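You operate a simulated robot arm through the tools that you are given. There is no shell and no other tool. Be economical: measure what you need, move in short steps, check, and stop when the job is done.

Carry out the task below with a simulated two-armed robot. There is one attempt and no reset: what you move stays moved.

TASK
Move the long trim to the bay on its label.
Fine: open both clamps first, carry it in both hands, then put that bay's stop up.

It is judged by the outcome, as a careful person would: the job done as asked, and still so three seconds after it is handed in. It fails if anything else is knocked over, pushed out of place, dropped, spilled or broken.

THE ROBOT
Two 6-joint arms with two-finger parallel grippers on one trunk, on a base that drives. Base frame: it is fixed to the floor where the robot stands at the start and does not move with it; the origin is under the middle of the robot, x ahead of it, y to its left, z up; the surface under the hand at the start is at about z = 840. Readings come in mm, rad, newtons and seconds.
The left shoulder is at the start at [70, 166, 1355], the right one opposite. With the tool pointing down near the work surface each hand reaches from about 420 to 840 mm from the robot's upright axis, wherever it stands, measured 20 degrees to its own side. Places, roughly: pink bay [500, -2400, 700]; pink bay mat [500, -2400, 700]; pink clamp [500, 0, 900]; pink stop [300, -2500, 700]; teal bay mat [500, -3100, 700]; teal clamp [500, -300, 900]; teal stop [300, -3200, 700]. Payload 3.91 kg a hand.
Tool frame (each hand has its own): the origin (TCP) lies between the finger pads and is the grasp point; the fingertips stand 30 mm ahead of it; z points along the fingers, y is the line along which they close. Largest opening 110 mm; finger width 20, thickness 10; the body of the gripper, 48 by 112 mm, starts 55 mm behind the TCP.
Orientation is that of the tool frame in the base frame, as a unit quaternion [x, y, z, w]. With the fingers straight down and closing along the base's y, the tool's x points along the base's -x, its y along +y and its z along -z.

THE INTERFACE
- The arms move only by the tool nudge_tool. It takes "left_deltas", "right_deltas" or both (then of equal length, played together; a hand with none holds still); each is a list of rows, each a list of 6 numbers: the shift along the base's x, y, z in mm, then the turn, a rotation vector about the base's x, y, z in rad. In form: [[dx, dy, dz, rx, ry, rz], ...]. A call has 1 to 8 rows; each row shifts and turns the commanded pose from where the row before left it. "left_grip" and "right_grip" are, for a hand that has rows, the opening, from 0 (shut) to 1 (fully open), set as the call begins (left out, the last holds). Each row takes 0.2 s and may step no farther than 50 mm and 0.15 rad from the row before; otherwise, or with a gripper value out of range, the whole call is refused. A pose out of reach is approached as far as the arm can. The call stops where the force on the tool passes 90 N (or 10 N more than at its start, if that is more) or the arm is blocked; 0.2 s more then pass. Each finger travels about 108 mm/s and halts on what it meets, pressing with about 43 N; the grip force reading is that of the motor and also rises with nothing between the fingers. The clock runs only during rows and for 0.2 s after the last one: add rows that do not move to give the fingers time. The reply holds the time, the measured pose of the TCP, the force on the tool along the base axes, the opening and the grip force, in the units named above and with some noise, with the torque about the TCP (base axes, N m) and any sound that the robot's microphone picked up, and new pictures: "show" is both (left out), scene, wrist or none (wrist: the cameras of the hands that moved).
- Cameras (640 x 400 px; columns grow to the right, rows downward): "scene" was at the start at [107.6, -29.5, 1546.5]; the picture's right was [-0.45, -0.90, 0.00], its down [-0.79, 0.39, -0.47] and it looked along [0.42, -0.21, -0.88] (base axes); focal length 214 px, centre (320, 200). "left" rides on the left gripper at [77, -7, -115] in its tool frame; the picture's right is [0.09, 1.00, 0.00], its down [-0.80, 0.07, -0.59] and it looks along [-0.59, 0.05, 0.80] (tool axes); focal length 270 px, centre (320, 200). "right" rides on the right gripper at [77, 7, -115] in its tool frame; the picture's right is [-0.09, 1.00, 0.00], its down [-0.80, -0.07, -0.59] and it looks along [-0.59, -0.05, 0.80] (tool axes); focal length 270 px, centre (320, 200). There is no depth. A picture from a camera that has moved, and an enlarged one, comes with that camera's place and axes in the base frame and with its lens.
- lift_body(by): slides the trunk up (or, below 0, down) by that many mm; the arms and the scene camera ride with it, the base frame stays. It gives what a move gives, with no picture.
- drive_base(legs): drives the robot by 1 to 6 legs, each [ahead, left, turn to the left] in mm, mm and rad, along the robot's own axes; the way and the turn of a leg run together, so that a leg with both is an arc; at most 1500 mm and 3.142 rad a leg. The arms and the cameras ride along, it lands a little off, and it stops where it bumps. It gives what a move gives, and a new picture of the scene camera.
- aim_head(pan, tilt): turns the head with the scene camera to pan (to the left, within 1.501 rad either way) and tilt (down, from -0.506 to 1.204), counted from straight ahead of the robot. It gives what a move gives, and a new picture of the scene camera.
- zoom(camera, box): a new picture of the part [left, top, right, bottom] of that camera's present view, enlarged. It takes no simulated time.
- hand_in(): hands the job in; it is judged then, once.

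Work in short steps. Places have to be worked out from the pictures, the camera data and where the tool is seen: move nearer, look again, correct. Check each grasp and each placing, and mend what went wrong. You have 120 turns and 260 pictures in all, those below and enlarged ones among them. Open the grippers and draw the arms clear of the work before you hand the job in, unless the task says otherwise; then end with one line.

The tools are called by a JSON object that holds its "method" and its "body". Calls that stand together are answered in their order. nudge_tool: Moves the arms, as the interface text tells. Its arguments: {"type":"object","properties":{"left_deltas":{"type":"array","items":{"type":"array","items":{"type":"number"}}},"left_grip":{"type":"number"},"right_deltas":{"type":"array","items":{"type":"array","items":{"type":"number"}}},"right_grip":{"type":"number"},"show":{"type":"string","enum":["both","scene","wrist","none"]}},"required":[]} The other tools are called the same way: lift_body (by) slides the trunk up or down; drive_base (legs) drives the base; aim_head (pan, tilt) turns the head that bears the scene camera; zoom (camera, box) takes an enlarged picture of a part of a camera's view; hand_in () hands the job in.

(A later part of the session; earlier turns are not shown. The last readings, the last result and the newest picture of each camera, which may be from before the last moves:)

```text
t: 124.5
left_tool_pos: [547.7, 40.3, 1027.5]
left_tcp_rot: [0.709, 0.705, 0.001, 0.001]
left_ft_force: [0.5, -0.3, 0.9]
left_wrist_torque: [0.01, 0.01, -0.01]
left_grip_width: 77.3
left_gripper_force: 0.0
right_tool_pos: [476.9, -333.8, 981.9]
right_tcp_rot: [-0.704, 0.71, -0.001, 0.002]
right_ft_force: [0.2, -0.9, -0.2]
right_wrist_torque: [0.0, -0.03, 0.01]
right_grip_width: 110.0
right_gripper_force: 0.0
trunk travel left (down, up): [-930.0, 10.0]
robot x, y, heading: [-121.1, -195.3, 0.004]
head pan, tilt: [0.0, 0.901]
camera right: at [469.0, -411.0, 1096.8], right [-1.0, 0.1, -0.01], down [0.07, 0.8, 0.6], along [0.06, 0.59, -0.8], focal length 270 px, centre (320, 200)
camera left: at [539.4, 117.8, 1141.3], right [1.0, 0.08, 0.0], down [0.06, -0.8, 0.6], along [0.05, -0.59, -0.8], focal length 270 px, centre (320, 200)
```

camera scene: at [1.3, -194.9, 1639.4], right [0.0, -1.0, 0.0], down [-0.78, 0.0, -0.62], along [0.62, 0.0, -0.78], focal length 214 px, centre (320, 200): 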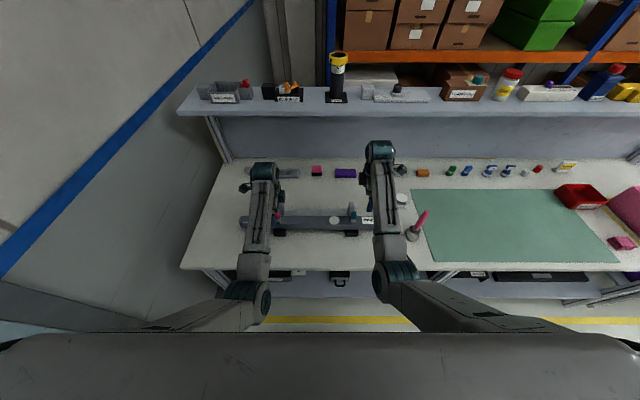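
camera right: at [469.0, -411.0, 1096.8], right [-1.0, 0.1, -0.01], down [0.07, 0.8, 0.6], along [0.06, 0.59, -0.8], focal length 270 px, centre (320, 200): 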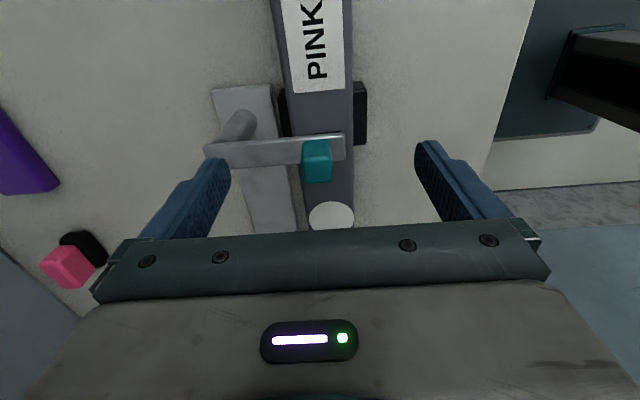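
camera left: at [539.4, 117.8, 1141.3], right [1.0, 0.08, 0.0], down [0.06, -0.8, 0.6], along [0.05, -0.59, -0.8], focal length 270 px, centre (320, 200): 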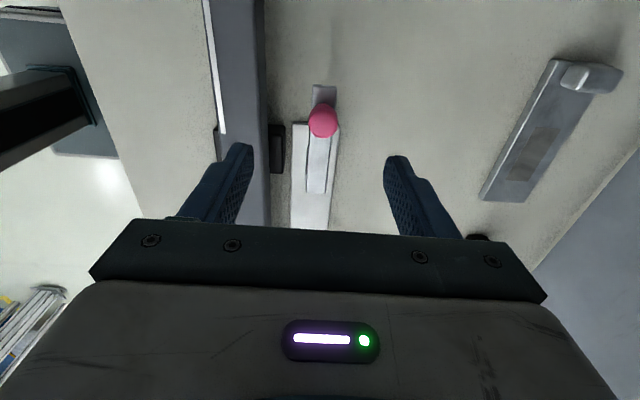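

Teal knob is centred too. I descend and grip it.

{"method": "nudge_tool", "body": {"right_deltas": [[0, 0, -12, 0, 0, 0], [0, 0, -12, 0, 0, 0]], "show": "none"}}

{"method": "nudge_tool", "body": {"right_deltas": [[0, 0, 0, 0, 0, 0], [0, 0, 0, 0, 0, 0], [0, 0, 0, 0, 0, 0], [0, 0, 0, 0, 0, 0]], "right_grip": 0.05, "show": "none"}}

{"method": "nudge_tool", "body": {"right_deltas": [[0, -6, 0, 0, 0, 0.08], [1, -6, 0, 0, 0, 0.08]], "show": "wrist"}}

```text
t: 125.2
left_tool_pos: [547.9, 41.6, 1025.8]
left_tcp_rot: [0.709, 0.705, 0.002, 0.001]
left_ft_force: [0.5, -0.1, 0.8]
left_wrist_torque: [-0.03, 0.01, 0.01]
left_grip_width: 76.9
left_gripper_force: 0.1
right_tool_pos: [477.4, -333.9, 960.1]
right_tcp_rot: [-0.704, 0.71, -0.002, 0.003]
right_ft_force: [0.1, 0.6, -0.7]
right_wrist_torque: [0.0, 0.0, -0.03]
right_grip_width: 110.1
right_gripper_force: 0.0
trunk travel left (down, up): [-930.0, 10.0]
robot x, y, heading: [-123.4, -190.4, 0.005]
head pan, tilt: [0.0, 0.901]
```

```text
t: 126.2
left_tool_pos: [548.7, 42.0, 1025.7]
left_tcp_rot: [0.709, 0.706, -0.001, 0.001]
left_ft_force: [0.1, 0.2, 0.3]
left_wrist_torque: [0.0, -0.03, 0.0]
left_grip_width: 76.8
left_gripper_force: 0.1
right_tool_pos: [479.8, -332.9, 959.7]
right_tcp_rot: [-0.705, 0.709, -0.002, 0.003]
right_ft_force: [10.5, -0.3, 4.4]
right_wrist_torque: [0.45, 0.11, -0.09]
right_grip_width: 19.6
right_gripper_force: 44.7
trunk travel left (down, up): [-930.0, 10.0]
robot x, y, heading: [-126.0, -195.7, 0.002]
head pan, tilt: [0.0, 0.901]
```

```text
t: 126.8
left_tool_pos: [549.9, 48.8, 1023.2]
left_tcp_rot: [0.708, 0.706, -0.002, 0.003]
left_ft_force: [-0.9, -0.4, -0.1]
left_wrist_torque: [-0.01, -0.02, -0.05]
left_grip_width: 77.1
left_gripper_force: 0.0
right_tool_pos: [481.3, -336.8, 960.1]
right_tcp_rot: [0.761, -0.649, 0.0, 0.0]
right_ft_force: [11.8, 25.9, 0.3]
right_wrist_torque: [0.4, 0.8, -0.47]
right_grip_width: 21.1
right_gripper_force: 44.8
trunk travel left (down, up): [-930.0, 10.0]
robot x, y, heading: [-123.2, -192.2, 0.003]
head pan, tilt: [0.0, 0.901]
camera right: at [485.9, -414.3, 1074.0], right [-1.0, -0.07, 0.0], down [-0.06, 0.8, 0.59], along [-0.04, 0.59, -0.8], focal length 270 px, centre (320, 200)
```

right: 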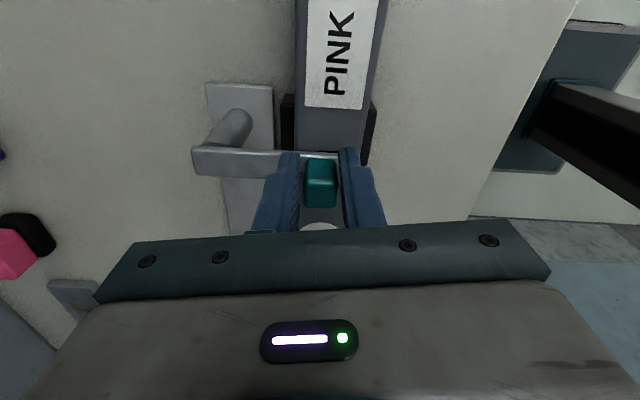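

The −y direction meets a stop (26 N), so the teal clamp opens toward +y. I reverse and follow its arc, turning the hand with the square knob.

{"method": "nudge_tool", "body": {"right_deltas": [[-1.5, 5, 0, 0, 0, -0.15], [0.8, 10.4, 0, 0, 0, -0.15], [2.3, 10.1, 0, 0, 0, -0.15], [3.8, 9.7, 0, 0, 0, -0.15]], "show": "wrist"}}

```text
t: 127.8
left_tool_pos: [544.3, 43.7, 1027.4]
left_tcp_rot: [0.709, 0.705, 0.002, 0.003]
left_ft_force: [0.6, -0.2, -0.2]
left_wrist_torque: [0.01, 0.02, 0.01]
left_grip_width: 76.9
left_gripper_force: 0.0
right_tool_pos: [480.0, -309.3, 959.8]
right_tcp_rot: [-0.531, 0.847, -0.002, -0.001]
right_ft_force: [-21.1, 2.9, -4.3]
right_wrist_torque: [-0.16, 0.62, 0.07]
right_grip_width: 19.6
right_gripper_force: 45.3
trunk travel left (down, up): [-930.0, 10.0]
robot x, y, heading: [-126.3, -193.6, 0.002]
head pan, tilt: [0.0, 0.901]
camera right: at [440.4, -375.6, 1074.2], right [-0.86, 0.51, 0.0], down [0.41, 0.69, 0.59], along [0.3, 0.51, -0.81], focal length 270 px, centre (320, 200)
```

right: 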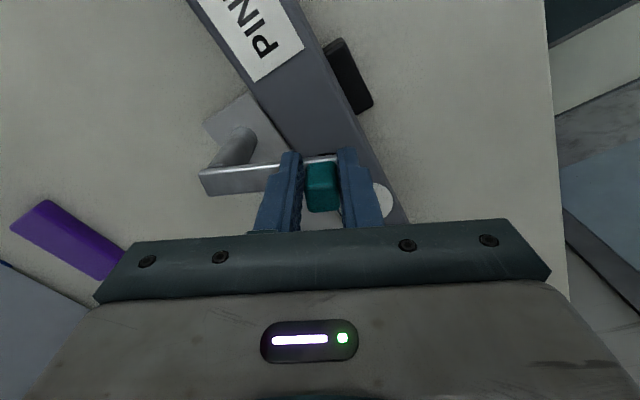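

It follows but with slight radial tension; I adjust the arc radius (74 mm about (551,−331)) and continue.

{"method": "nudge_tool", "body": {"right_deltas": [[-2.3, 2.8, 0, 0, 0, -0.05], [5.5, 9.6, 0, 0, 0, -0.13], [7, 8.6, 0, 0, 0, -0.14], [8.1, 7.6, 0, 0, 0, -0.15], [9.2, 6.2, 0, 0, 0, -0.15], [10, 4.8, 0, 0, 0, -0.15], [10.6, 3.2, 0, 0, 0, -0.15], [11, 1.6, 0, 0, 0, -0.15]], "show": "wrist"}}

```text
t: 129.6
left_tool_pos: [544.1, 45.2, 1027.5]
left_tcp_rot: [0.709, 0.705, 0.0, 0.004]
left_ft_force: [0.3, -0.3, -0.6]
left_wrist_torque: [0.02, -0.04, -0.01]
left_grip_width: 76.9
left_gripper_force: 0.2
right_tool_pos: [539.8, -256.3, 961.2]
right_tcp_rot: [-0.027, 1.0, -0.001, -0.001]
right_ft_force: [-27.2, 35.6, -14.4]
right_wrist_torque: [0.7, -0.13, -0.15]
right_grip_width: 20.0
right_gripper_force: 44.9
trunk travel left (down, up): [-930.0, 10.0]
robot x, y, heading: [-127.7, -194.8, 0.005]
head pan, tilt: [0.0, 0.901]
camera right: at [462.6, -253.1, 1075.2], right [0.03, 1.0, 0.0], down [0.81, -0.02, 0.59], along [0.59, -0.02, -0.81], focal length 270 px, centre (320, 200)
```

right: 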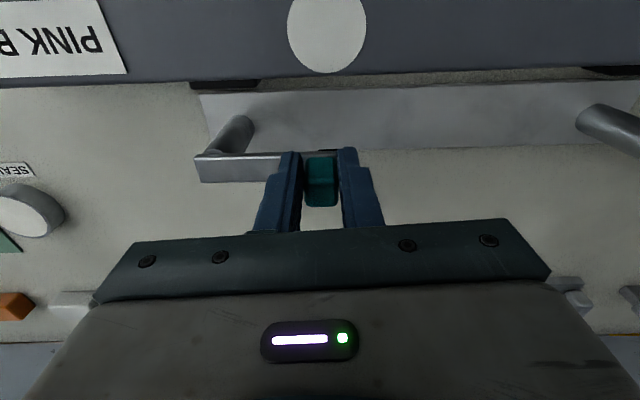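

Teal arm is now parallel to the trim and clear. I release, rise, and turn the right hand back for the grasp.

{"method": "nudge_tool", "body": {"right_deltas": [[0, 0, 0, 0, 0, 0], [0, 0, 0, 0, 0, 0], [0, 0, 30, 0, 0, 0], [0, 0, 40, 0, 0, 0], [-10, -30, 10, 0, 0, 0.15], [-10, -30, 0, 0, 0, 0.15], [-10, -30, 0, 0, 0, 0.15], [-10, -30, 0, 0, 0, 0.15]], "right_grip": 0.7, "show": "none"}}

{"method": "nudge_tool", "body": {"right_deltas": [[-10, -30, 0, 0, 0, 0.15], [-10, -25, 0, 0, 0, 0.15], [0, 0, 0, 0, 0, 0.15], [0, 0, 0, 0, 0, 0.15], [0, 0, 0, 0, 0, 0.15], [0, 0, 0, 0, 0, 0.15], [0, 0, 0, 0, 0, 0.03]], "left_deltas": [[-15, 10, 0, 0, 0, 0], [-15, 10, 0, 0, 0, 0], [-15, 10, 0, 0, 0, 0], [-15, 10, 0, 0, 0, 0], [-10, 10, 0, 0, 0, 0], [0, 0, 0, 0, 0, 0], [0, 0, 0, 0, 0, 0]], "show": "both"}}

```text
t: 131.3
left_tool_pos: [546.7, 41.7, 1026.6]
left_tcp_rot: [0.709, 0.705, 0.001, 0.002]
left_ft_force: [0.2, 0.5, 0.4]
left_wrist_torque: [-0.01, -0.01, -0.02]
left_grip_width: 76.6
left_gripper_force: 0.1
right_tool_pos: [504.7, -387.0, 1041.0]
right_tcp_rot: [-0.323, 0.946, -0.002, 0.002]
right_ft_force: [-0.6, 0.0, -1.2]
right_wrist_torque: [0.02, 0.01, -0.02]
right_grip_width: 77.0
right_gripper_force: 0.1
trunk travel left (down, up): [-930.0, 10.0]
robot x, y, heading: [-130.4, -195.5, 0.003]
head pan, tilt: [0.0, 0.901]
```

```text
t: 132.9
left_tool_pos: [479.5, 93.9, 1026.7]
left_tcp_rot: [0.709, 0.705, 0.002, 0.003]
left_ft_force: [0.3, -0.3, -0.2]
left_wrist_torque: [0.01, -0.03, 0.01]
left_grip_width: 77.0
left_gripper_force: 0.2
right_tool_pos: [492.9, -440.1, 1029.5]
right_tcp_rot: [0.713, -0.701, 0.002, -0.002]
right_ft_force: [0.2, 0.6, 0.6]
right_wrist_torque: [0.02, 0.01, 0.0]
right_grip_width: 77.1
right_gripper_force: 0.1
right hand out of reach, approached as far as the arm can: row 1, 2
trunk travel left (down, up): [-930.0, 10.0]
robot x, y, heading: [-126.7, -196.2, 0.006]
head pan, tilt: [0.0, 0.901]
camera scene: at [1.1, -195.7, 1639.4], right [0.0, -1.0, 0.0], down [-0.78, 0.0, -0.62], along [0.62, 0.0, -0.78], focal length 214 px, centre (320, 200)
camera right: at [485.5, -516.7, 1143.7], right [-1.0, 0.07, -0.01], down [0.06, 0.8, 0.59], along [0.05, 0.59, -0.8], focal length 270 px, centre (320, 200)
camera left: at [470.9, 171.2, 1140.4], right [1.0, 0.08, 0.0], down [0.06, -0.8, 0.6], along [0.05, -0.59, -0.8], focal length 270 px, centre (320, 200)
```

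scene: 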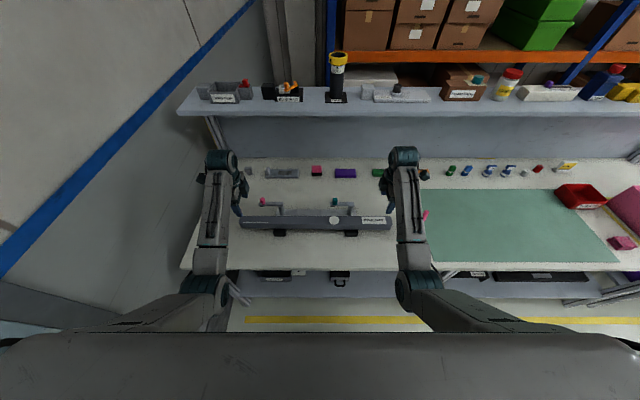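
right: 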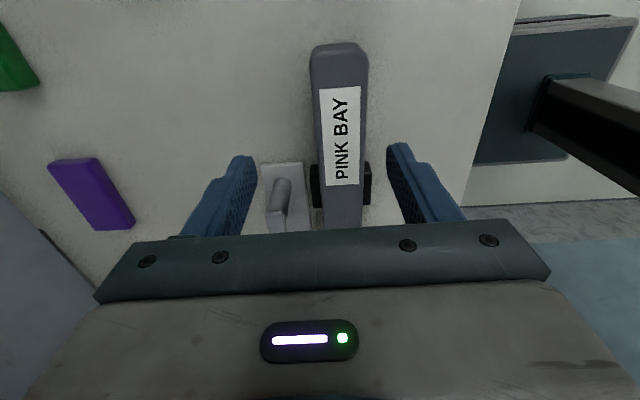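
left: 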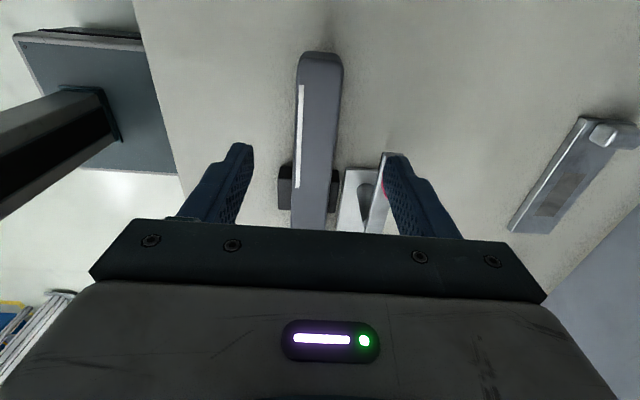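

Both clamps are open and the trim lies along y at x≈475 from y≈−487 to 134. I centre both hands over it and descend.

{"method": "nudge_tool", "body": {"left_deltas": [[-4.5, 0, 0, 0, 0, 0], [0, 0, -45, 0, 0, 0], [0, 0, -40, 0, 0, 0]], "right_deltas": [[-18, 0, 0, 0, 0, -0.017], [0, 0, -45, 0, 0, 0], [0, 0, -42, 0, 0, 0]], "show": "wrist"}}

```text
t: 133.8
left_tool_pos: [477.2, 94.7, 938.8]
left_tcp_rot: [0.709, 0.706, 0.001, 0.001]
left_ft_force: [0.9, -0.3, -0.3]
left_wrist_torque: [0.03, 0.0, 0.01]
left_grip_width: 76.9
left_gripper_force: 0.0
left hand out of reach, approached as far as the arm can: row 1
right_tool_pos: [478.7, -441.7, 935.0]
right_tcp_rot: [-0.706, 0.708, -0.002, 0.002]
right_ft_force: [-0.3, 0.0, -0.1]
right_wrist_torque: [0.0, 0.01, -0.01]
right_grip_width: 77.3
right_gripper_force: 0.0
right hand out of reach, approached as far as the arm can: row 1
trunk travel left (down, up): [-930.0, 10.0]
robot x, y, heading: [-126.1, -195.9, 0.002]
head pan, tilt: [0.0, 0.901]
camera right: at [471.0, -518.6, 1049.1], right [-1.0, 0.09, 0.0], down [0.07, 0.8, 0.59], along [0.06, 0.59, -0.8], focal length 270 px, centre (320, 200)
camera left: at [468.8, 171.4, 1053.6], right [1.0, 0.08, 0.0], down [0.07, -0.8, 0.6], along [0.05, -0.59, -0.8], focal length 270 px, centre (320, 200)
```

right: 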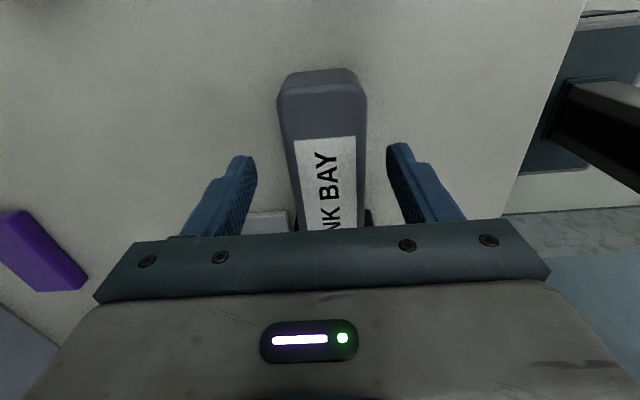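
left: 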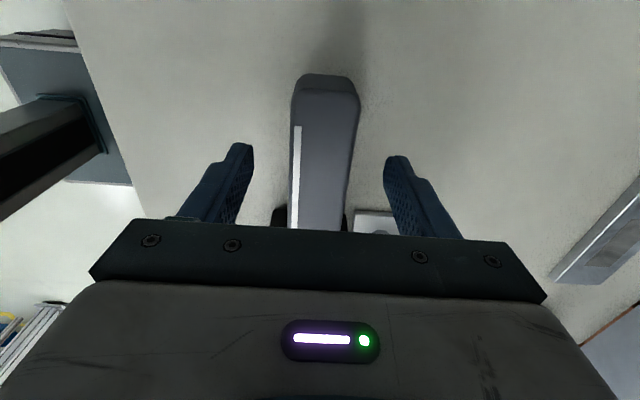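

Both are centred. I descend to z≈890.

{"method": "nudge_tool", "body": {"left_deltas": [[0, 0, -20, 0, 0, 0], [0, 0, -20, 0, 0, 0], [0, 0, -9, 0, 0, 0]], "right_deltas": [[-2, 0, -20, 0, 0, 0], [0, 0, -20, 0, 0, 0], [0, 0, -5, 0, 0, 0]], "show": "none"}}

{"method": "nudge_tool", "body": {"left_deltas": [[0, 0, 0, 0, 0, 0], [0, 0, 0, 0, 0, 0], [0, 0, 0, 0, 0, 0]], "right_deltas": [[0, 0, 0, 0, 0, 0], [0, 0, 0, 0, 0, 0], [0, 0, 0, 0, 0, 0]], "left_grip": 0.2, "right_grip": 0.2, "show": "wrist"}}

```text
t: 134.6
left_tool_pos: [475.6, 93.4, 889.1]
left_tcp_rot: [0.708, 0.706, 0.001, 0.002]
left_ft_force: [-0.3, -0.1, 0.1]
left_wrist_torque: [0.02, 0.02, -0.03]
left_grip_width: 77.0
left_gripper_force: 0.0
right_tool_pos: [475.7, -441.3, 891.1]
right_tcp_rot: [-0.706, 0.708, -0.002, 0.002]
right_ft_force: [0.4, 0.2, 0.6]
right_wrist_torque: [0.03, -0.01, 0.02]
right_grip_width: 77.0
right_gripper_force: 0.1
trunk travel left (down, up): [-930.0, 10.0]
robot x, y, heading: [-124.1, -195.4, -0.006]
head pan, tilt: [0.0, 0.901]
```

```text
t: 135.3
left_tool_pos: [475.9, 93.8, 889.6]
left_tcp_rot: [0.709, 0.705, 0.001, 0.002]
left_ft_force: [0.9, 0.4, -0.3]
left_wrist_torque: [0.09, 0.04, 0.13]
left_grip_width: 38.6
left_gripper_force: 43.0
right_tool_pos: [476.2, -440.2, 892.5]
right_tcp_rot: [-0.706, 0.708, -0.002, 0.002]
right_ft_force: [-0.9, 0.1, 0.3]
right_wrist_torque: [-0.17, 0.09, 0.5]
right_grip_width: 47.1
right_gripper_force: 42.6
trunk travel left (down, up): [-930.0, 10.0]
robot x, y, heading: [-125.9, -198.3, 0.006]
head pan, tilt: [0.0, 0.901]
camera right: at [468.2, -517.7, 1005.0], right [-1.0, 0.09, -0.01], down [0.07, 0.8, 0.59], along [0.06, 0.59, -0.8], focal length 270 px, centre (320, 200)
camera left: at [467.1, 171.2, 1003.8], right [1.0, 0.08, 0.0], down [0.06, -0.8, 0.6], along [0.05, -0.59, -0.8], focal length 270 px, centre (320, 200)
```

right: 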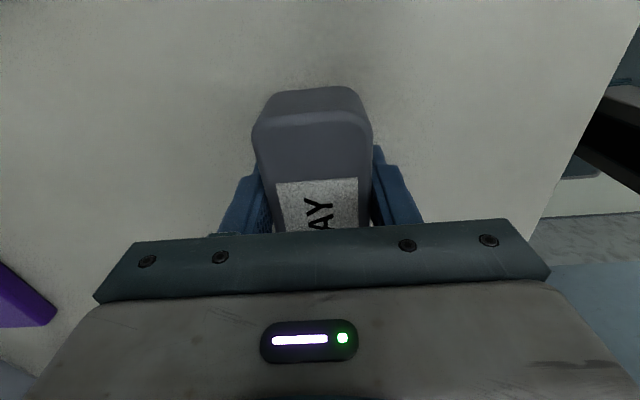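
left: 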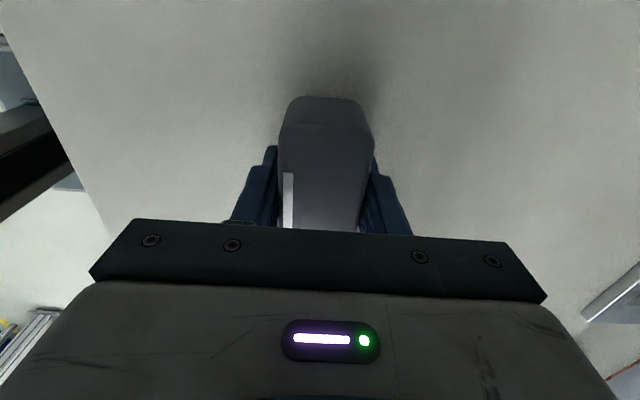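

Both hands hold the trim (38.6 and 47.1 mm – it tapers). I lift both together.

{"method": "nudge_tool", "body": {"left_deltas": [[0, 0, 10, 0, 0, 0], [0, 0, 20, 0, 0, 0], [0, 0, 20, 0, 0, 0]], "right_deltas": [[0, 0, 10, 0, 0, 0], [0, 0, 20, 0, 0, 0], [0, 0, 20, 0, 0, 0]], "show": "scene"}}

```text
t: 136.2
left_tool_pos: [476.8, 95.5, 940.0]
left_tcp_rot: [0.709, 0.705, 0.001, 0.0]
left_ft_force: [0.3, 9.3, 0.0]
left_wrist_torque: [-1.19, 0.21, 0.08]
left_grip_width: 38.3
left_gripper_force: 42.5
right_tool_pos: [476.5, -438.7, 939.9]
right_tcp_rot: [-0.705, 0.709, -0.004, 0.001]
right_ft_force: [-0.6, -9.8, -4.0]
right_wrist_torque: [0.17, -0.18, -0.14]
right_grip_width: 47.1
right_gripper_force: 42.7
trunk travel left (down, up): [-930.0, 10.0]
robot x, y, heading: [-121.6, -196.2, 0.004]
head pan, tilt: [0.0, 0.901]
camera scene: at [1.4, -195.8, 1639.3], right [0.0, -1.0, 0.0], down [-0.78, 0.0, -0.62], along [0.62, 0.0, -0.78], focal length 214 px, centre (320, 200)
```

scene: 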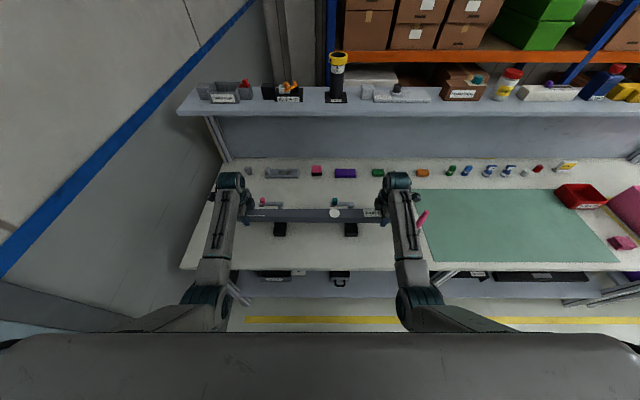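

Lifted cleanly. I raise a bit more, then back away from the bench.

{"method": "nudge_tool", "body": {"left_deltas": [[0, 0, 25, 0, 0, 0], [0, 0, 25, 0, 0, 0], [0, 0, 15, 0, 0, 0]], "right_deltas": [[0, 0, 25, 0, 0, 0], [0, 0, 25, 0, 0, 0], [0, 0, 15, 0, 0, 0]], "show": "none"}}

{"method": "drive_base", "body": {"legs": [[-500, 0, 0]]}}

{"method": "aim_head", "body": {"pan": -1.1, "tilt": 0.5}}

```text
t: 136.9
left_tool_pos: [476.2, 94.0, 1004.8]
left_tcp_rot: [0.708, 0.706, 0.001, 0.0]
left_ft_force: [1.7, 20.0, -5.6]
left_wrist_torque: [1.09, -0.22, 0.27]
left_grip_width: 38.6
left_gripper_force: 42.5
right_tool_pos: [476.6, -440.6, 1004.9]
right_tcp_rot: [-0.706, 0.708, -0.003, 0.001]
right_ft_force: [-2.0, -18.6, 1.7]
right_wrist_torque: [0.97, 0.23, 0.41]
right_grip_width: 46.9
right_gripper_force: 43.0
trunk travel left (down, up): [-930.0, 10.0]
robot x, y, heading: [-124.7, -193.6, 0.001]
head pan, tilt: [0.0, 0.901]
```

```text
t: 139.9
left_tool_pos: [-16.4, 95.5, 1004.5]
left_tcp_rot: [0.706, 0.708, 0.001, 0.0]
left_ft_force: [0.9, 31.1, -1.1]
left_wrist_torque: [-0.38, -0.22, 0.28]
left_grip_width: 38.4
left_gripper_force: 43.7
right_tool_pos: [-13.7, -438.4, 1005.0]
right_tcp_rot: [0.709, -0.706, 0.002, 0.0]
right_ft_force: [-0.3, -32.0, -3.9]
right_wrist_torque: [-0.4, 0.26, 0.32]
right_grip_width: 47.2
right_gripper_force: 42.4
trunk travel left (down, up): [-930.0, 10.0]
robot x, y, heading: [-616.5, -198.3, 0.018]
head pan, tilt: [0.0, 0.901]
camera scene: at [-488.2, -198.2, 1639.1], right [0.01, -1.0, 0.0], down [-0.78, -0.01, -0.62], along [0.62, 0.01, -0.79], focal length 214 px, centre (320, 200)
```

scene: 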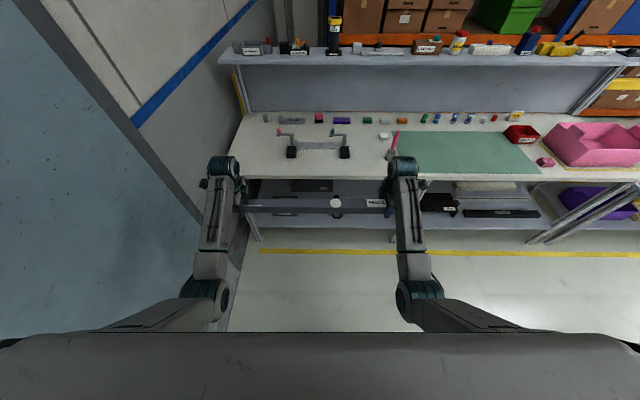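

```text
t: 141.2
left_tool_pos: [-18.2, 95.0, 1005.9]
left_tcp_rot: [0.705, 0.71, 0.001, 0.002]
left_ft_force: [0.6, 0.5, -3.1]
left_wrist_torque: [0.21, -0.11, 0.18]
left_grip_width: 38.7
left_gripper_force: 42.9
right_tool_pos: [-14.1, -438.3, 1004.0]
right_tcp_rot: [0.708, -0.706, 0.003, 0.0]
right_ft_force: [-1.7, -1.1, -1.6]
right_wrist_torque: [0.02, 0.12, 0.25]
right_grip_width: 46.9
right_gripper_force: 43.0
trunk travel left (down, up): [-930.0, 10.0]
robot x, y, heading: [-617.5, -197.1, 0.014]
head pan, tilt: [-1.1, 0.499]
camera scene: at [-523.5, -279.6, 1673.2], right [-0.89, -0.46, 0.0], down [-0.22, 0.42, -0.88], along [0.41, -0.78, -0.48], focal length 214 px, centre (320, 200)
```

scene: 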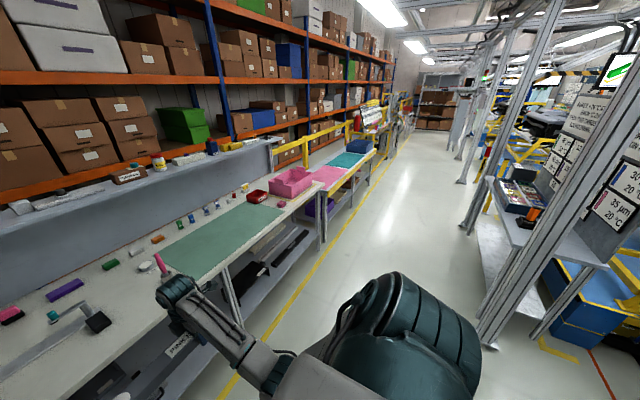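

Path along the aisle is clear. I square up, move slightly forward and strafe right about 2 m.

{"method": "drive_base", "body": {"legs": [[50, 0, -0.014], [0, -1000, 0], [0, -900, 0]]}}

{"method": "aim_head", "body": {"pan": -0.35, "tilt": 0.75}}

```text
t: 151.2
left_tool_pos: [40.2, -1806.2, 1004.7]
left_tcp_rot: [0.706, 0.708, 0.002, 0.001]
left_ft_force: [-0.6, 0.5, -2.2]
left_wrist_torque: [-0.02, -0.08, 0.16]
left_grip_width: 38.7
left_gripper_force: 43.3
right_tool_pos: [43.8, -2340.4, 1004.3]
right_tcp_rot: [0.708, -0.706, 0.003, -0.001]
right_ft_force: [-0.5, -0.4, -2.5]
right_wrist_torque: [0.02, 0.1, 0.28]
right_grip_width: 46.8
right_gripper_force: 42.8
trunk travel left (down, up): [-930.0, 10.0]
robot x, y, heading: [-560.3, -2103.2, 0.008]
head pan, tilt: [-1.1, 0.499]
camera scene: at [-465.3, -2181.0, 1673.3], right [-0.89, -0.46, 0.0], down [-0.22, 0.42, -0.88], along [0.41, -0.78, -0.48], focal length 214 px, centre (320, 200)
```

scene: 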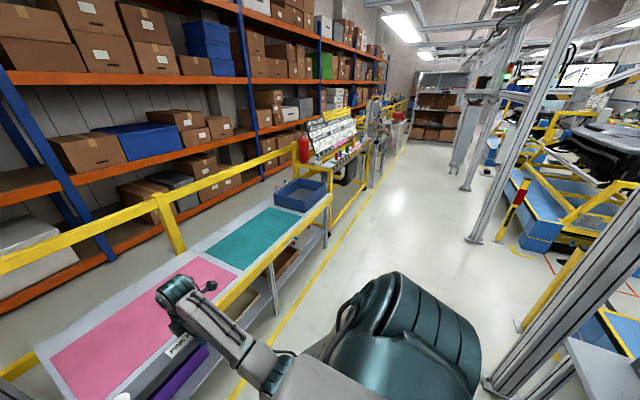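

```text
t: 152.3
left_tool_pos: [40.1, -1807.7, 1004.0]
left_tcp_rot: [0.706, 0.708, 0.002, 0.001]
left_ft_force: [1.2, 0.1, -3.2]
left_wrist_torque: [0.1, -0.12, 0.11]
left_grip_width: 38.6
left_gripper_force: 42.5
right_tool_pos: [42.9, -2341.6, 1006.3]
right_tcp_rot: [0.709, -0.706, 0.001, 0.0]
right_ft_force: [-0.7, -0.5, -2.7]
right_wrist_torque: [0.06, 0.08, 0.22]
right_grip_width: 47.4
right_gripper_force: 43.1
trunk travel left (down, up): [-930.0, 10.0]
robot x, y, heading: [-560.3, -2105.8, 0.009]
head pan, tilt: [-0.351, 0.75]
camera scene: at [-429.4, -2128.9, 1651.2], right [-0.33, -0.94, 0.0], down [-0.64, 0.23, -0.73], along [0.69, -0.24, -0.68], focal length 214 px, centre (320, 200)
```

scene: 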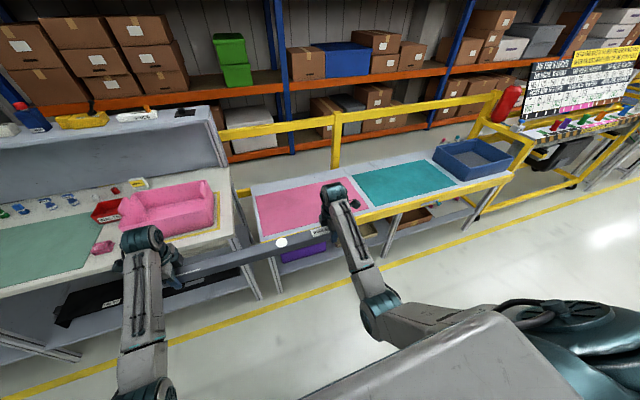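

I can see the pink and teal mats. I strafe the remaining ~300 mm and zoom on the pink bay and its stop.

{"method": "drive_base", "body": {"legs": [[0, -310, -0.008]]}}

{"method": "aim_head", "body": {"pan": 0.0, "tilt": 0.75}}

{"method": "zoom", "body": {"camera": "scene", "box": [180, 120, 460, 295]}}

```text
t: 154.4
left_tool_pos: [44.3, -2118.4, 1005.2]
left_tcp_rot: [0.707, 0.707, 0.001, 0.001]
left_ft_force: [1.2, 1.5, -2.2]
left_wrist_torque: [-0.13, -0.06, 0.24]
left_grip_width: 38.7
left_gripper_force: 43.0
right_tool_pos: [45.3, -2653.9, 1004.4]
right_tcp_rot: [-0.706, 0.708, -0.003, 0.0]
right_ft_force: [-1.1, -0.1, -2.7]
right_wrist_torque: [-0.14, 0.05, 0.32]
right_grip_width: 47.2
right_gripper_force: 43.5
trunk travel left (down, up): [-930.0, 10.0]
robot x, y, heading: [-554.6, -2411.4, 0.006]
head pan, tilt: [-0.351, 0.75]
camera scene: at [-426.8, -2438.1, 1651.3], right [-0.34, -0.94, 0.0], down [-0.64, 0.23, -0.73], along [0.69, -0.25, -0.68], focal length 214 px, centre (320, 200)
```

scene: 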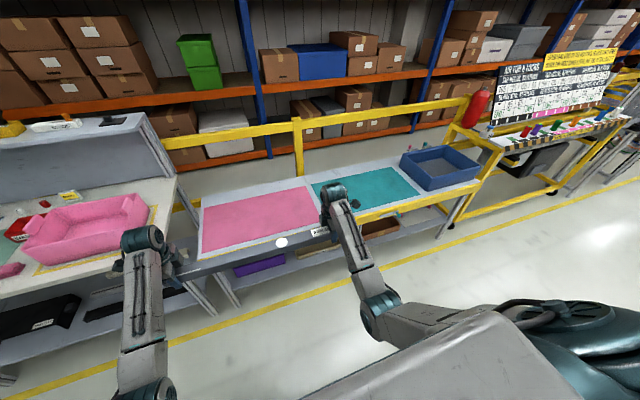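

```text
t: 155.3
left_tool_pos: [44.3, -2121.6, 1004.9]
left_tcp_rot: [0.708, 0.707, 0.002, 0.001]
left_ft_force: [0.1, 1.1, -2.5]
left_wrist_torque: [0.11, -0.06, 0.05]
left_grip_width: 38.6
left_gripper_force: 42.8
right_tool_pos: [45.4, -2656.4, 1003.9]
right_tcp_rot: [-0.707, 0.707, -0.002, 0.001]
right_ft_force: [-1.5, -1.3, -1.8]
right_wrist_torque: [0.08, 0.05, 0.16]
right_grip_width: 47.1
right_gripper_force: 42.8
trunk travel left (down, up): [-930.0, 10.0]
robot x, y, heading: [-556.9, -2415.3, 0.008]
head pan, tilt: [0.0, 0.75]
camera scene: at [-421.9, -2413.7, 1651.2], right [0.01, -1.0, 0.0], down [-0.68, 0.0, -0.73], along [0.73, 0.0, -0.68], focal length 214 px, centre (320, 200)
```

scene: 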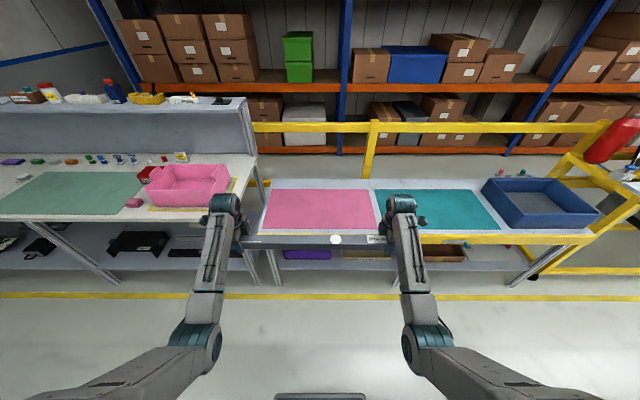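

```text
2.29 times, centred on (320, 208) of scene
camera zoom: at [-421.9, -2413.7, 1651.2], right [0.01, -1.0, 0.0], down [-0.68, 0.0, -0.73], along [0.73, 0.0, -0.68], focal length 490 px, centre (320, 183)
```

zoom: 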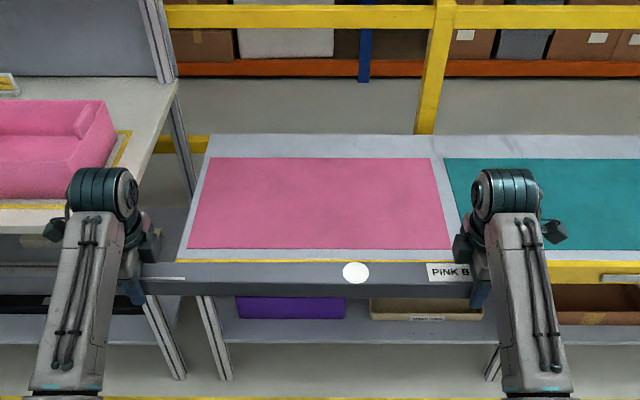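

The mat spans about x 358–712, y −2084…−2750; the trim (≈621 long) fits lengthwise along y. I drive forward to bring the trim over the mat, centring in y.

{"method": "drive_base", "body": {"legs": [[470, -25, -0.007]]}}

{"method": "lift_body", "body": {"by": -150}}

{"method": "aim_head", "body": {"pan": 0.0, "tilt": 1.05}}

```text
t: 158.1
left_tool_pos: [519.1, -2149.0, 1006.8]
left_tcp_rot: [0.71, 0.704, 0.001, 0.001]
left_ft_force: [0.6, 0.9, -2.0]
left_wrist_torque: [-0.03, -0.11, 0.22]
left_grip_width: 38.5
left_gripper_force: 43.3
right_tool_pos: [517.5, -2683.6, 1006.1]
right_tcp_rot: [-0.704, 0.71, -0.003, 0.001]
right_ft_force: [-1.7, -1.1, -2.2]
right_wrist_torque: [-0.02, 0.09, 0.31]
right_grip_width: 47.1
right_gripper_force: 42.7
trunk travel left (down, up): [-930.0, 10.0]
robot x, y, heading: [-77.3, -2433.4, -0.002]
head pan, tilt: [0.0, 0.75]
camera scene: at [50.5, -2436.6, 1651.4], right [0.0, -1.0, 0.0], down [-0.68, 0.0, -0.73], along [0.73, 0.0, -0.68], focal length 214 px, centre (320, 200)
```

scene: 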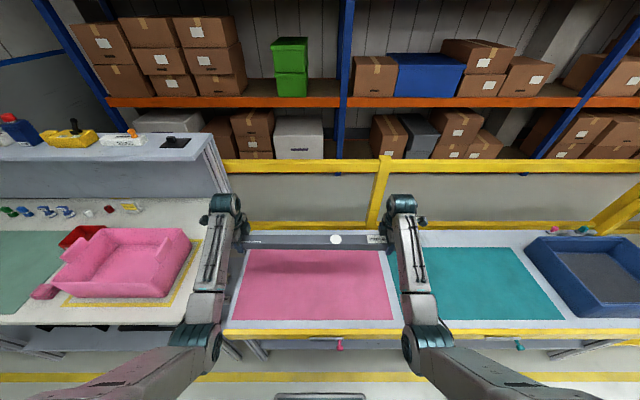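

```text
t: 159.8
left_tool_pos: [520.4, -2147.8, 855.7]
left_tcp_rot: [0.71, 0.704, 0.001, 0.001]
left_ft_force: [1.5, 0.7, -2.2]
left_wrist_torque: [0.14, -0.07, 0.24]
left_grip_width: 38.4
left_gripper_force: 43.2
right_tool_pos: [517.9, -2683.4, 854.1]
right_tcp_rot: [-0.704, 0.71, -0.002, 0.001]
right_ft_force: [-1.3, -1.0, -1.7]
right_wrist_torque: [0.08, 0.08, 0.32]
right_grip_width: 47.1
right_gripper_force: 42.9
trunk travel left (down, up): [-780.0, 160.0]
robot x, y, heading: [-80.2, -2433.7, -0.008]
head pan, tilt: [0.0, 0.75]
```

```text
t: 160.7
left_tool_pos: [520.4, -2149.3, 855.4]
left_tcp_rot: [0.71, 0.704, 0.002, 0.001]
left_ft_force: [1.5, 0.4, -1.9]
left_wrist_torque: [0.07, -0.04, 0.28]
left_grip_width: 38.7
left_gripper_force: 43.2
right_tool_pos: [517.0, -2682.2, 854.8]
right_tcp_rot: [-0.704, 0.71, -0.002, -0.001]
right_ft_force: [-1.3, 0.1, -2.1]
right_wrist_torque: [0.02, 0.08, 0.39]
right_grip_width: 46.9
right_gripper_force: 43.1
trunk travel left (down, up): [-780.0, 160.0]
robot x, y, heading: [-79.3, -2433.3, -0.001]
head pan, tilt: [0.0, 1.051]
camera scene: at [36.2, -2436.7, 1478.7], right [0.0, -1.0, 0.0], down [-0.87, 0.0, -0.5], along [0.5, 0.0, -0.87], focal length 214 px, centre (320, 200)
```

scene: 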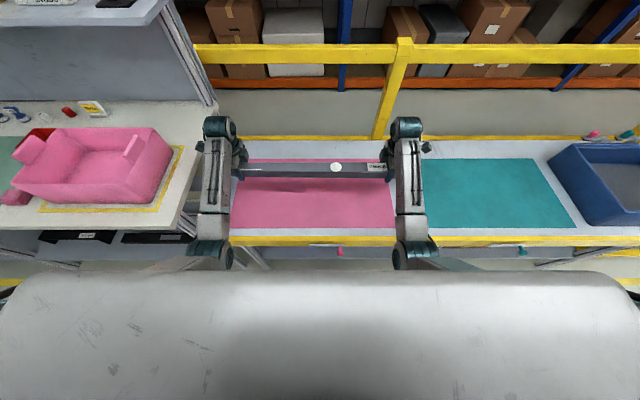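

{"method": "zoom", "body": {"camera": "scene", "box": [190, 120, 450, 270]}}

```text
2.46 times, centred on (320, 195) of scene
camera zoom: at [36.2, -2436.7, 1478.7], right [0.0, -1.0, 0.0], down [-0.87, 0.0, -0.5], along [0.5, 0.0, -0.87], focal length 528 px, centre (320, 212)
```

zoom: 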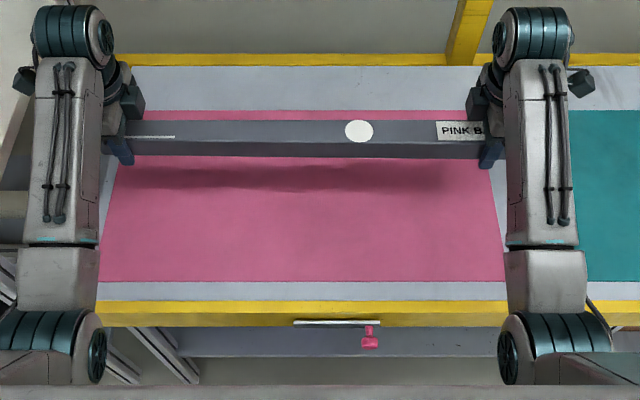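

The mat's centre is about (533, −2410); the trim centre is (518, −2418). I shift both hands +8 in y, +10 in x, and lower the trunk by 90.

{"method": "nudge_tool", "body": {"left_deltas": [[9, 8, 0, 0, 0, 0], [0, 0, 0, 0, 0, 0]], "right_deltas": [[11, 8, 0, 0, 0, 0], [0, 0, 0, 0, 0, 0]], "show": "none"}}

{"method": "lift_body", "body": {"by": -90}}

{"method": "nudge_tool", "body": {"left_deltas": [[0, 0, -8, 0, 0, 0], [0, 0, -6, 0, 0, 0]], "right_deltas": [[0, 0, -8, 0, 0, 0], [0, 0, -6, 0, 0, 0]], "show": "both"}}

```text
t: 161.2
left_tool_pos: [528.2, -2140.4, 856.1]
left_tcp_rot: [0.711, 0.704, 0.002, 0.002]
left_ft_force: [4.0, -5.8, -4.2]
left_wrist_torque: [0.6, -0.1, 0.98]
left_grip_width: 38.5
left_gripper_force: 43.0
right_tool_pos: [528.6, -2675.2, 855.7]
right_tcp_rot: [-0.705, 0.71, -0.002, 0.001]
right_ft_force: [-4.7, 4.8, -0.4]
right_wrist_torque: [0.56, 0.11, 1.05]
right_grip_width: 47.1
right_gripper_force: 43.0
trunk travel left (down, up): [-780.0, 160.0]
robot x, y, heading: [-77.1, -2434.0, -0.001]
head pan, tilt: [0.0, 1.051]
```

```text
t: 162.5
left_tool_pos: [529.4, -2142.0, 764.9]
left_tcp_rot: [0.71, 0.704, 0.002, 0.001]
left_ft_force: [1.1, -10.8, -3.1]
left_wrist_torque: [0.3, -0.17, 0.68]
left_grip_width: 38.5
left_gripper_force: 42.8
right_tool_pos: [529.6, -2676.1, 764.4]
right_tcp_rot: [-0.704, 0.71, -0.002, 0.0]
right_ft_force: [-2.2, 10.7, -0.6]
right_wrist_torque: [0.53, 0.16, 0.49]
right_grip_width: 47.1
right_gripper_force: 43.2
trunk travel left (down, up): [-690.0, 250.0]
robot x, y, heading: [-81.0, -2439.0, -0.002]
head pan, tilt: [0.0, 1.051]
```

```text
t: 163.1
left_tool_pos: [530.0, -2141.6, 752.1]
left_tcp_rot: [0.71, 0.704, 0.001, 0.0]
left_ft_force: [-0.6, -15.5, -3.1]
left_wrist_torque: [0.81, -0.14, 0.13]
left_grip_width: 38.8
left_gripper_force: 43.5
right_tool_pos: [527.9, -2675.6, 752.0]
right_tcp_rot: [-0.704, 0.71, -0.002, 0.0]
right_ft_force: [-0.8, 16.0, -1.1]
right_wrist_torque: [-0.16, 0.18, 0.02]
right_grip_width: 47.0
right_gripper_force: 42.8
trunk travel left (down, up): [-690.0, 250.0]
robot x, y, heading: [-82.7, -2434.9, -0.003]
head pan, tilt: [0.0, 1.051]
camera scene: at [35.8, -2436.7, 1388.7], right [0.0, -1.0, 0.0], down [-0.87, 0.0, -0.5], along [0.5, 0.0, -0.87], focal length 214 px, centre (320, 200)
camera right: at [521.0, -2752.0, 865.0], right [-1.0, 0.1, 0.0], down [0.08, 0.8, 0.59], along [0.06, 0.59, -0.8], focal length 270 px, centre (320, 200)
camera left: at [521.3, -2063.7, 866.6], right [1.0, 0.08, 0.0], down [0.06, -0.8, 0.6], along [0.05, -0.59, -0.8], focal length 270 px, centre (320, 200)
```

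scene: 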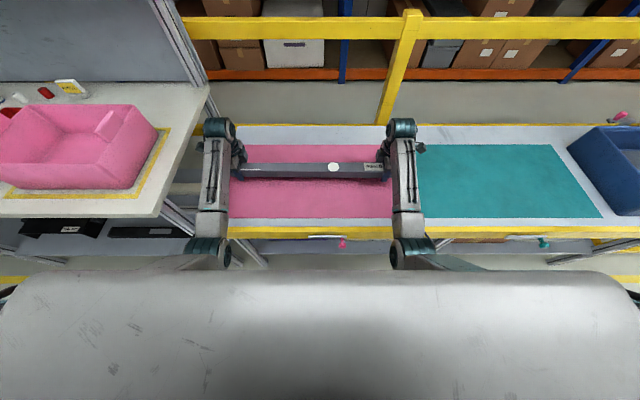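
right: 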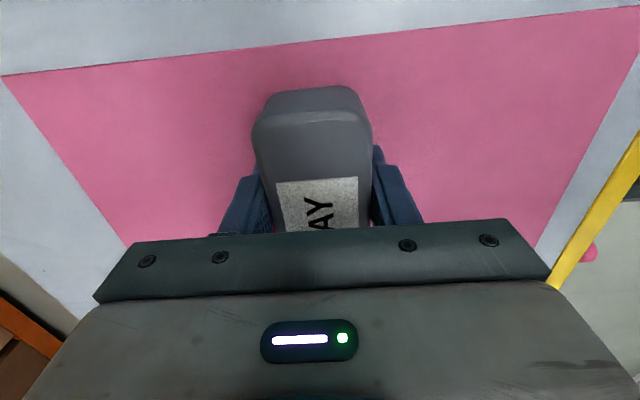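
left: 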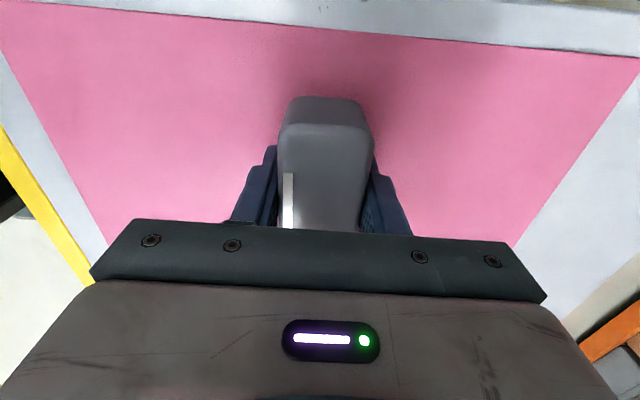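

Both ends are over the mat (margins ~18 left, ~8 right). I shift +5 in y and lower in small steps while watching force.

{"method": "nudge_tool", "body": {"left_deltas": [[0, 5, -4, 0, 0, 0], [0, 0, -4, 0, 0, 0], [0, 0, -4, 0, 0, 0], [0, 0, -3, 0, 0, 0]], "right_deltas": [[0, 5, -4, 0, 0, 0], [0, 0, -4, 0, 0, 0], [0, 0, -4, 0, 0, 0], [0, 0, -3, 0, 0, 0]], "show": "none"}}

{"method": "nudge_tool", "body": {"left_deltas": [[0, 0, -3, 0, 0, 0], [0, 0, -2, 0, 0, 0]], "right_deltas": [[0, 0, -3, 0, 0, 0], [0, 0, -2, 0, 0, 0]], "show": "none"}}

```text
t: 164.1
left_tool_pos: [528.7, -2136.2, 737.3]
left_tcp_rot: [0.71, 0.704, 0.001, 0.001]
left_ft_force: [1.0, -12.5, 0.3]
left_wrist_torque: [-1.21, 0.08, 0.39]
left_grip_width: 38.8
left_gripper_force: 43.0
right_tool_pos: [529.5, -2668.8, 735.6]
right_tcp_rot: [-0.704, 0.71, -0.002, 0.0]
right_ft_force: [-2.0, 12.4, -4.3]
right_wrist_torque: [-0.04, -0.06, 0.55]
right_grip_width: 47.1
right_gripper_force: 43.4
trunk travel left (down, up): [-690.0, 250.0]
robot x, y, heading: [-78.0, -2435.8, -0.005]
head pan, tilt: [0.0, 1.051]
```

```text
t: 164.7
left_tool_pos: [529.6, -2134.7, 734.7]
left_tcp_rot: [0.711, 0.703, 0.001, 0.003]
left_ft_force: [2.7, -14.8, 2.9]
left_wrist_torque: [-0.99, -0.51, 0.6]
left_grip_width: 38.5
left_gripper_force: 42.7
right_tool_pos: [529.5, -2669.2, 733.8]
right_tcp_rot: [-0.704, 0.71, -0.004, 0.002]
right_ft_force: [0.1, 14.0, 11.5]
right_wrist_torque: [-0.85, 0.9, 0.52]
right_grip_width: 47.3
right_gripper_force: 42.5
trunk travel left (down, up): [-690.0, 250.0]
robot x, y, heading: [-78.2, -2437.7, -0.002]
head pan, tilt: [0.0, 1.051]
```

Contact is starting on the right (+11 N). I lower 2–3 mm more to seat the trim and release.

{"method": "nudge_tool", "body": {"left_deltas": [[0, 0, -2, 0, 0, 0], [0, 0, -1, 0, 0, 0]], "right_deltas": [[0, 0, -1, 0, 0, 0], [0, 0, 0, 0, 0, 0]], "show": "none"}}

{"method": "nudge_tool", "body": {"left_deltas": [[0, 0, 0, 0, 0, 0], [0, 0, 0, 0, 0, 0], [0, 0, 0, 0, 0, 0]], "right_deltas": [[0, 0, 0, 0, 0, 0], [0, 0, 0, 0, 0, 0], [0, 0, 0, 0, 0, 0]], "left_grip": 0.65, "right_grip": 0.7, "show": "wrist"}}

```text
t: 165.3
left_tool_pos: [529.7, -2135.5, 733.5]
left_tcp_rot: [0.71, 0.704, 0.004, 0.003]
left_ft_force: [6.8, -14.7, 24.2]
left_wrist_torque: [-1.4, 0.48, 0.51]
left_grip_width: 38.6
left_gripper_force: 42.8
right_tool_pos: [528.9, -2670.3, 733.7]
right_tcp_rot: [-0.704, 0.71, -0.005, 0.004]
right_ft_force: [11.9, 17.0, 18.1]
right_wrist_torque: [-1.06, 0.37, 0.28]
right_grip_width: 47.1
right_gripper_force: 43.0
trunk travel left (down, up): [-690.0, 250.0]
robot x, y, heading: [-81.8, -2437.6, 0.0]
head pan, tilt: [0.0, 1.051]
```

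```text
t: 166.1
left_tool_pos: [531.6, -2134.7, 732.8]
left_tcp_rot: [0.71, 0.704, 0.005, 0.003]
left_ft_force: [29.0, 6.4, 34.1]
left_wrist_torque: [-0.05, 0.27, -0.01]
left_grip_width: 57.0
left_gripper_force: 0.1
right_tool_pos: [531.2, -2672.2, 734.0]
right_tcp_rot: [-0.703, 0.711, -0.006, 0.003]
right_ft_force: [26.5, -4.5, 31.8]
right_wrist_torque: [0.12, 0.4, -0.05]
right_grip_width: 63.7
right_gripper_force: 0.1
trunk travel left (down, up): [-690.0, 250.0]
robot x, y, heading: [-80.6, -2436.9, 0.002]
head pan, tilt: [0.0, 1.051]
camera right: at [522.0, -2748.3, 847.8], right [-1.0, 0.1, -0.01], down [0.07, 0.8, 0.59], along [0.07, 0.59, -0.81], focal length 270 px, centre (320, 200)
camera left: at [522.2, -2057.7, 848.3], right [1.0, 0.08, 0.01], down [0.06, -0.8, 0.59], along [0.06, -0.59, -0.81], focal length 270 px, centre (320, 200)
```

right: 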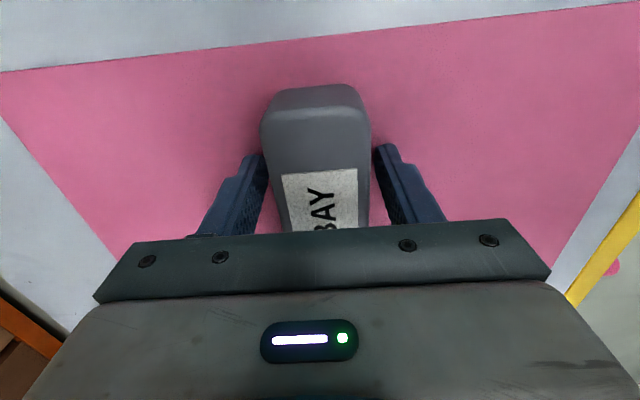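
left: 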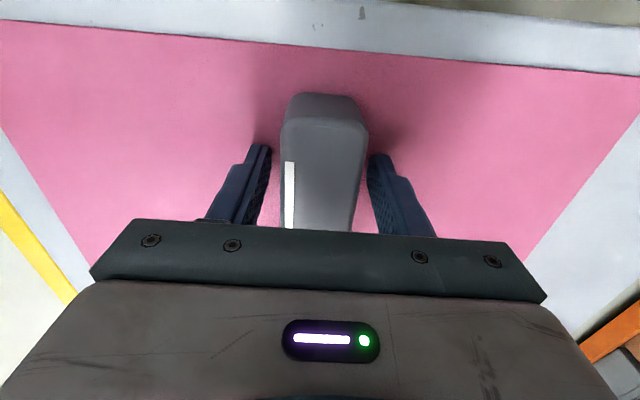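

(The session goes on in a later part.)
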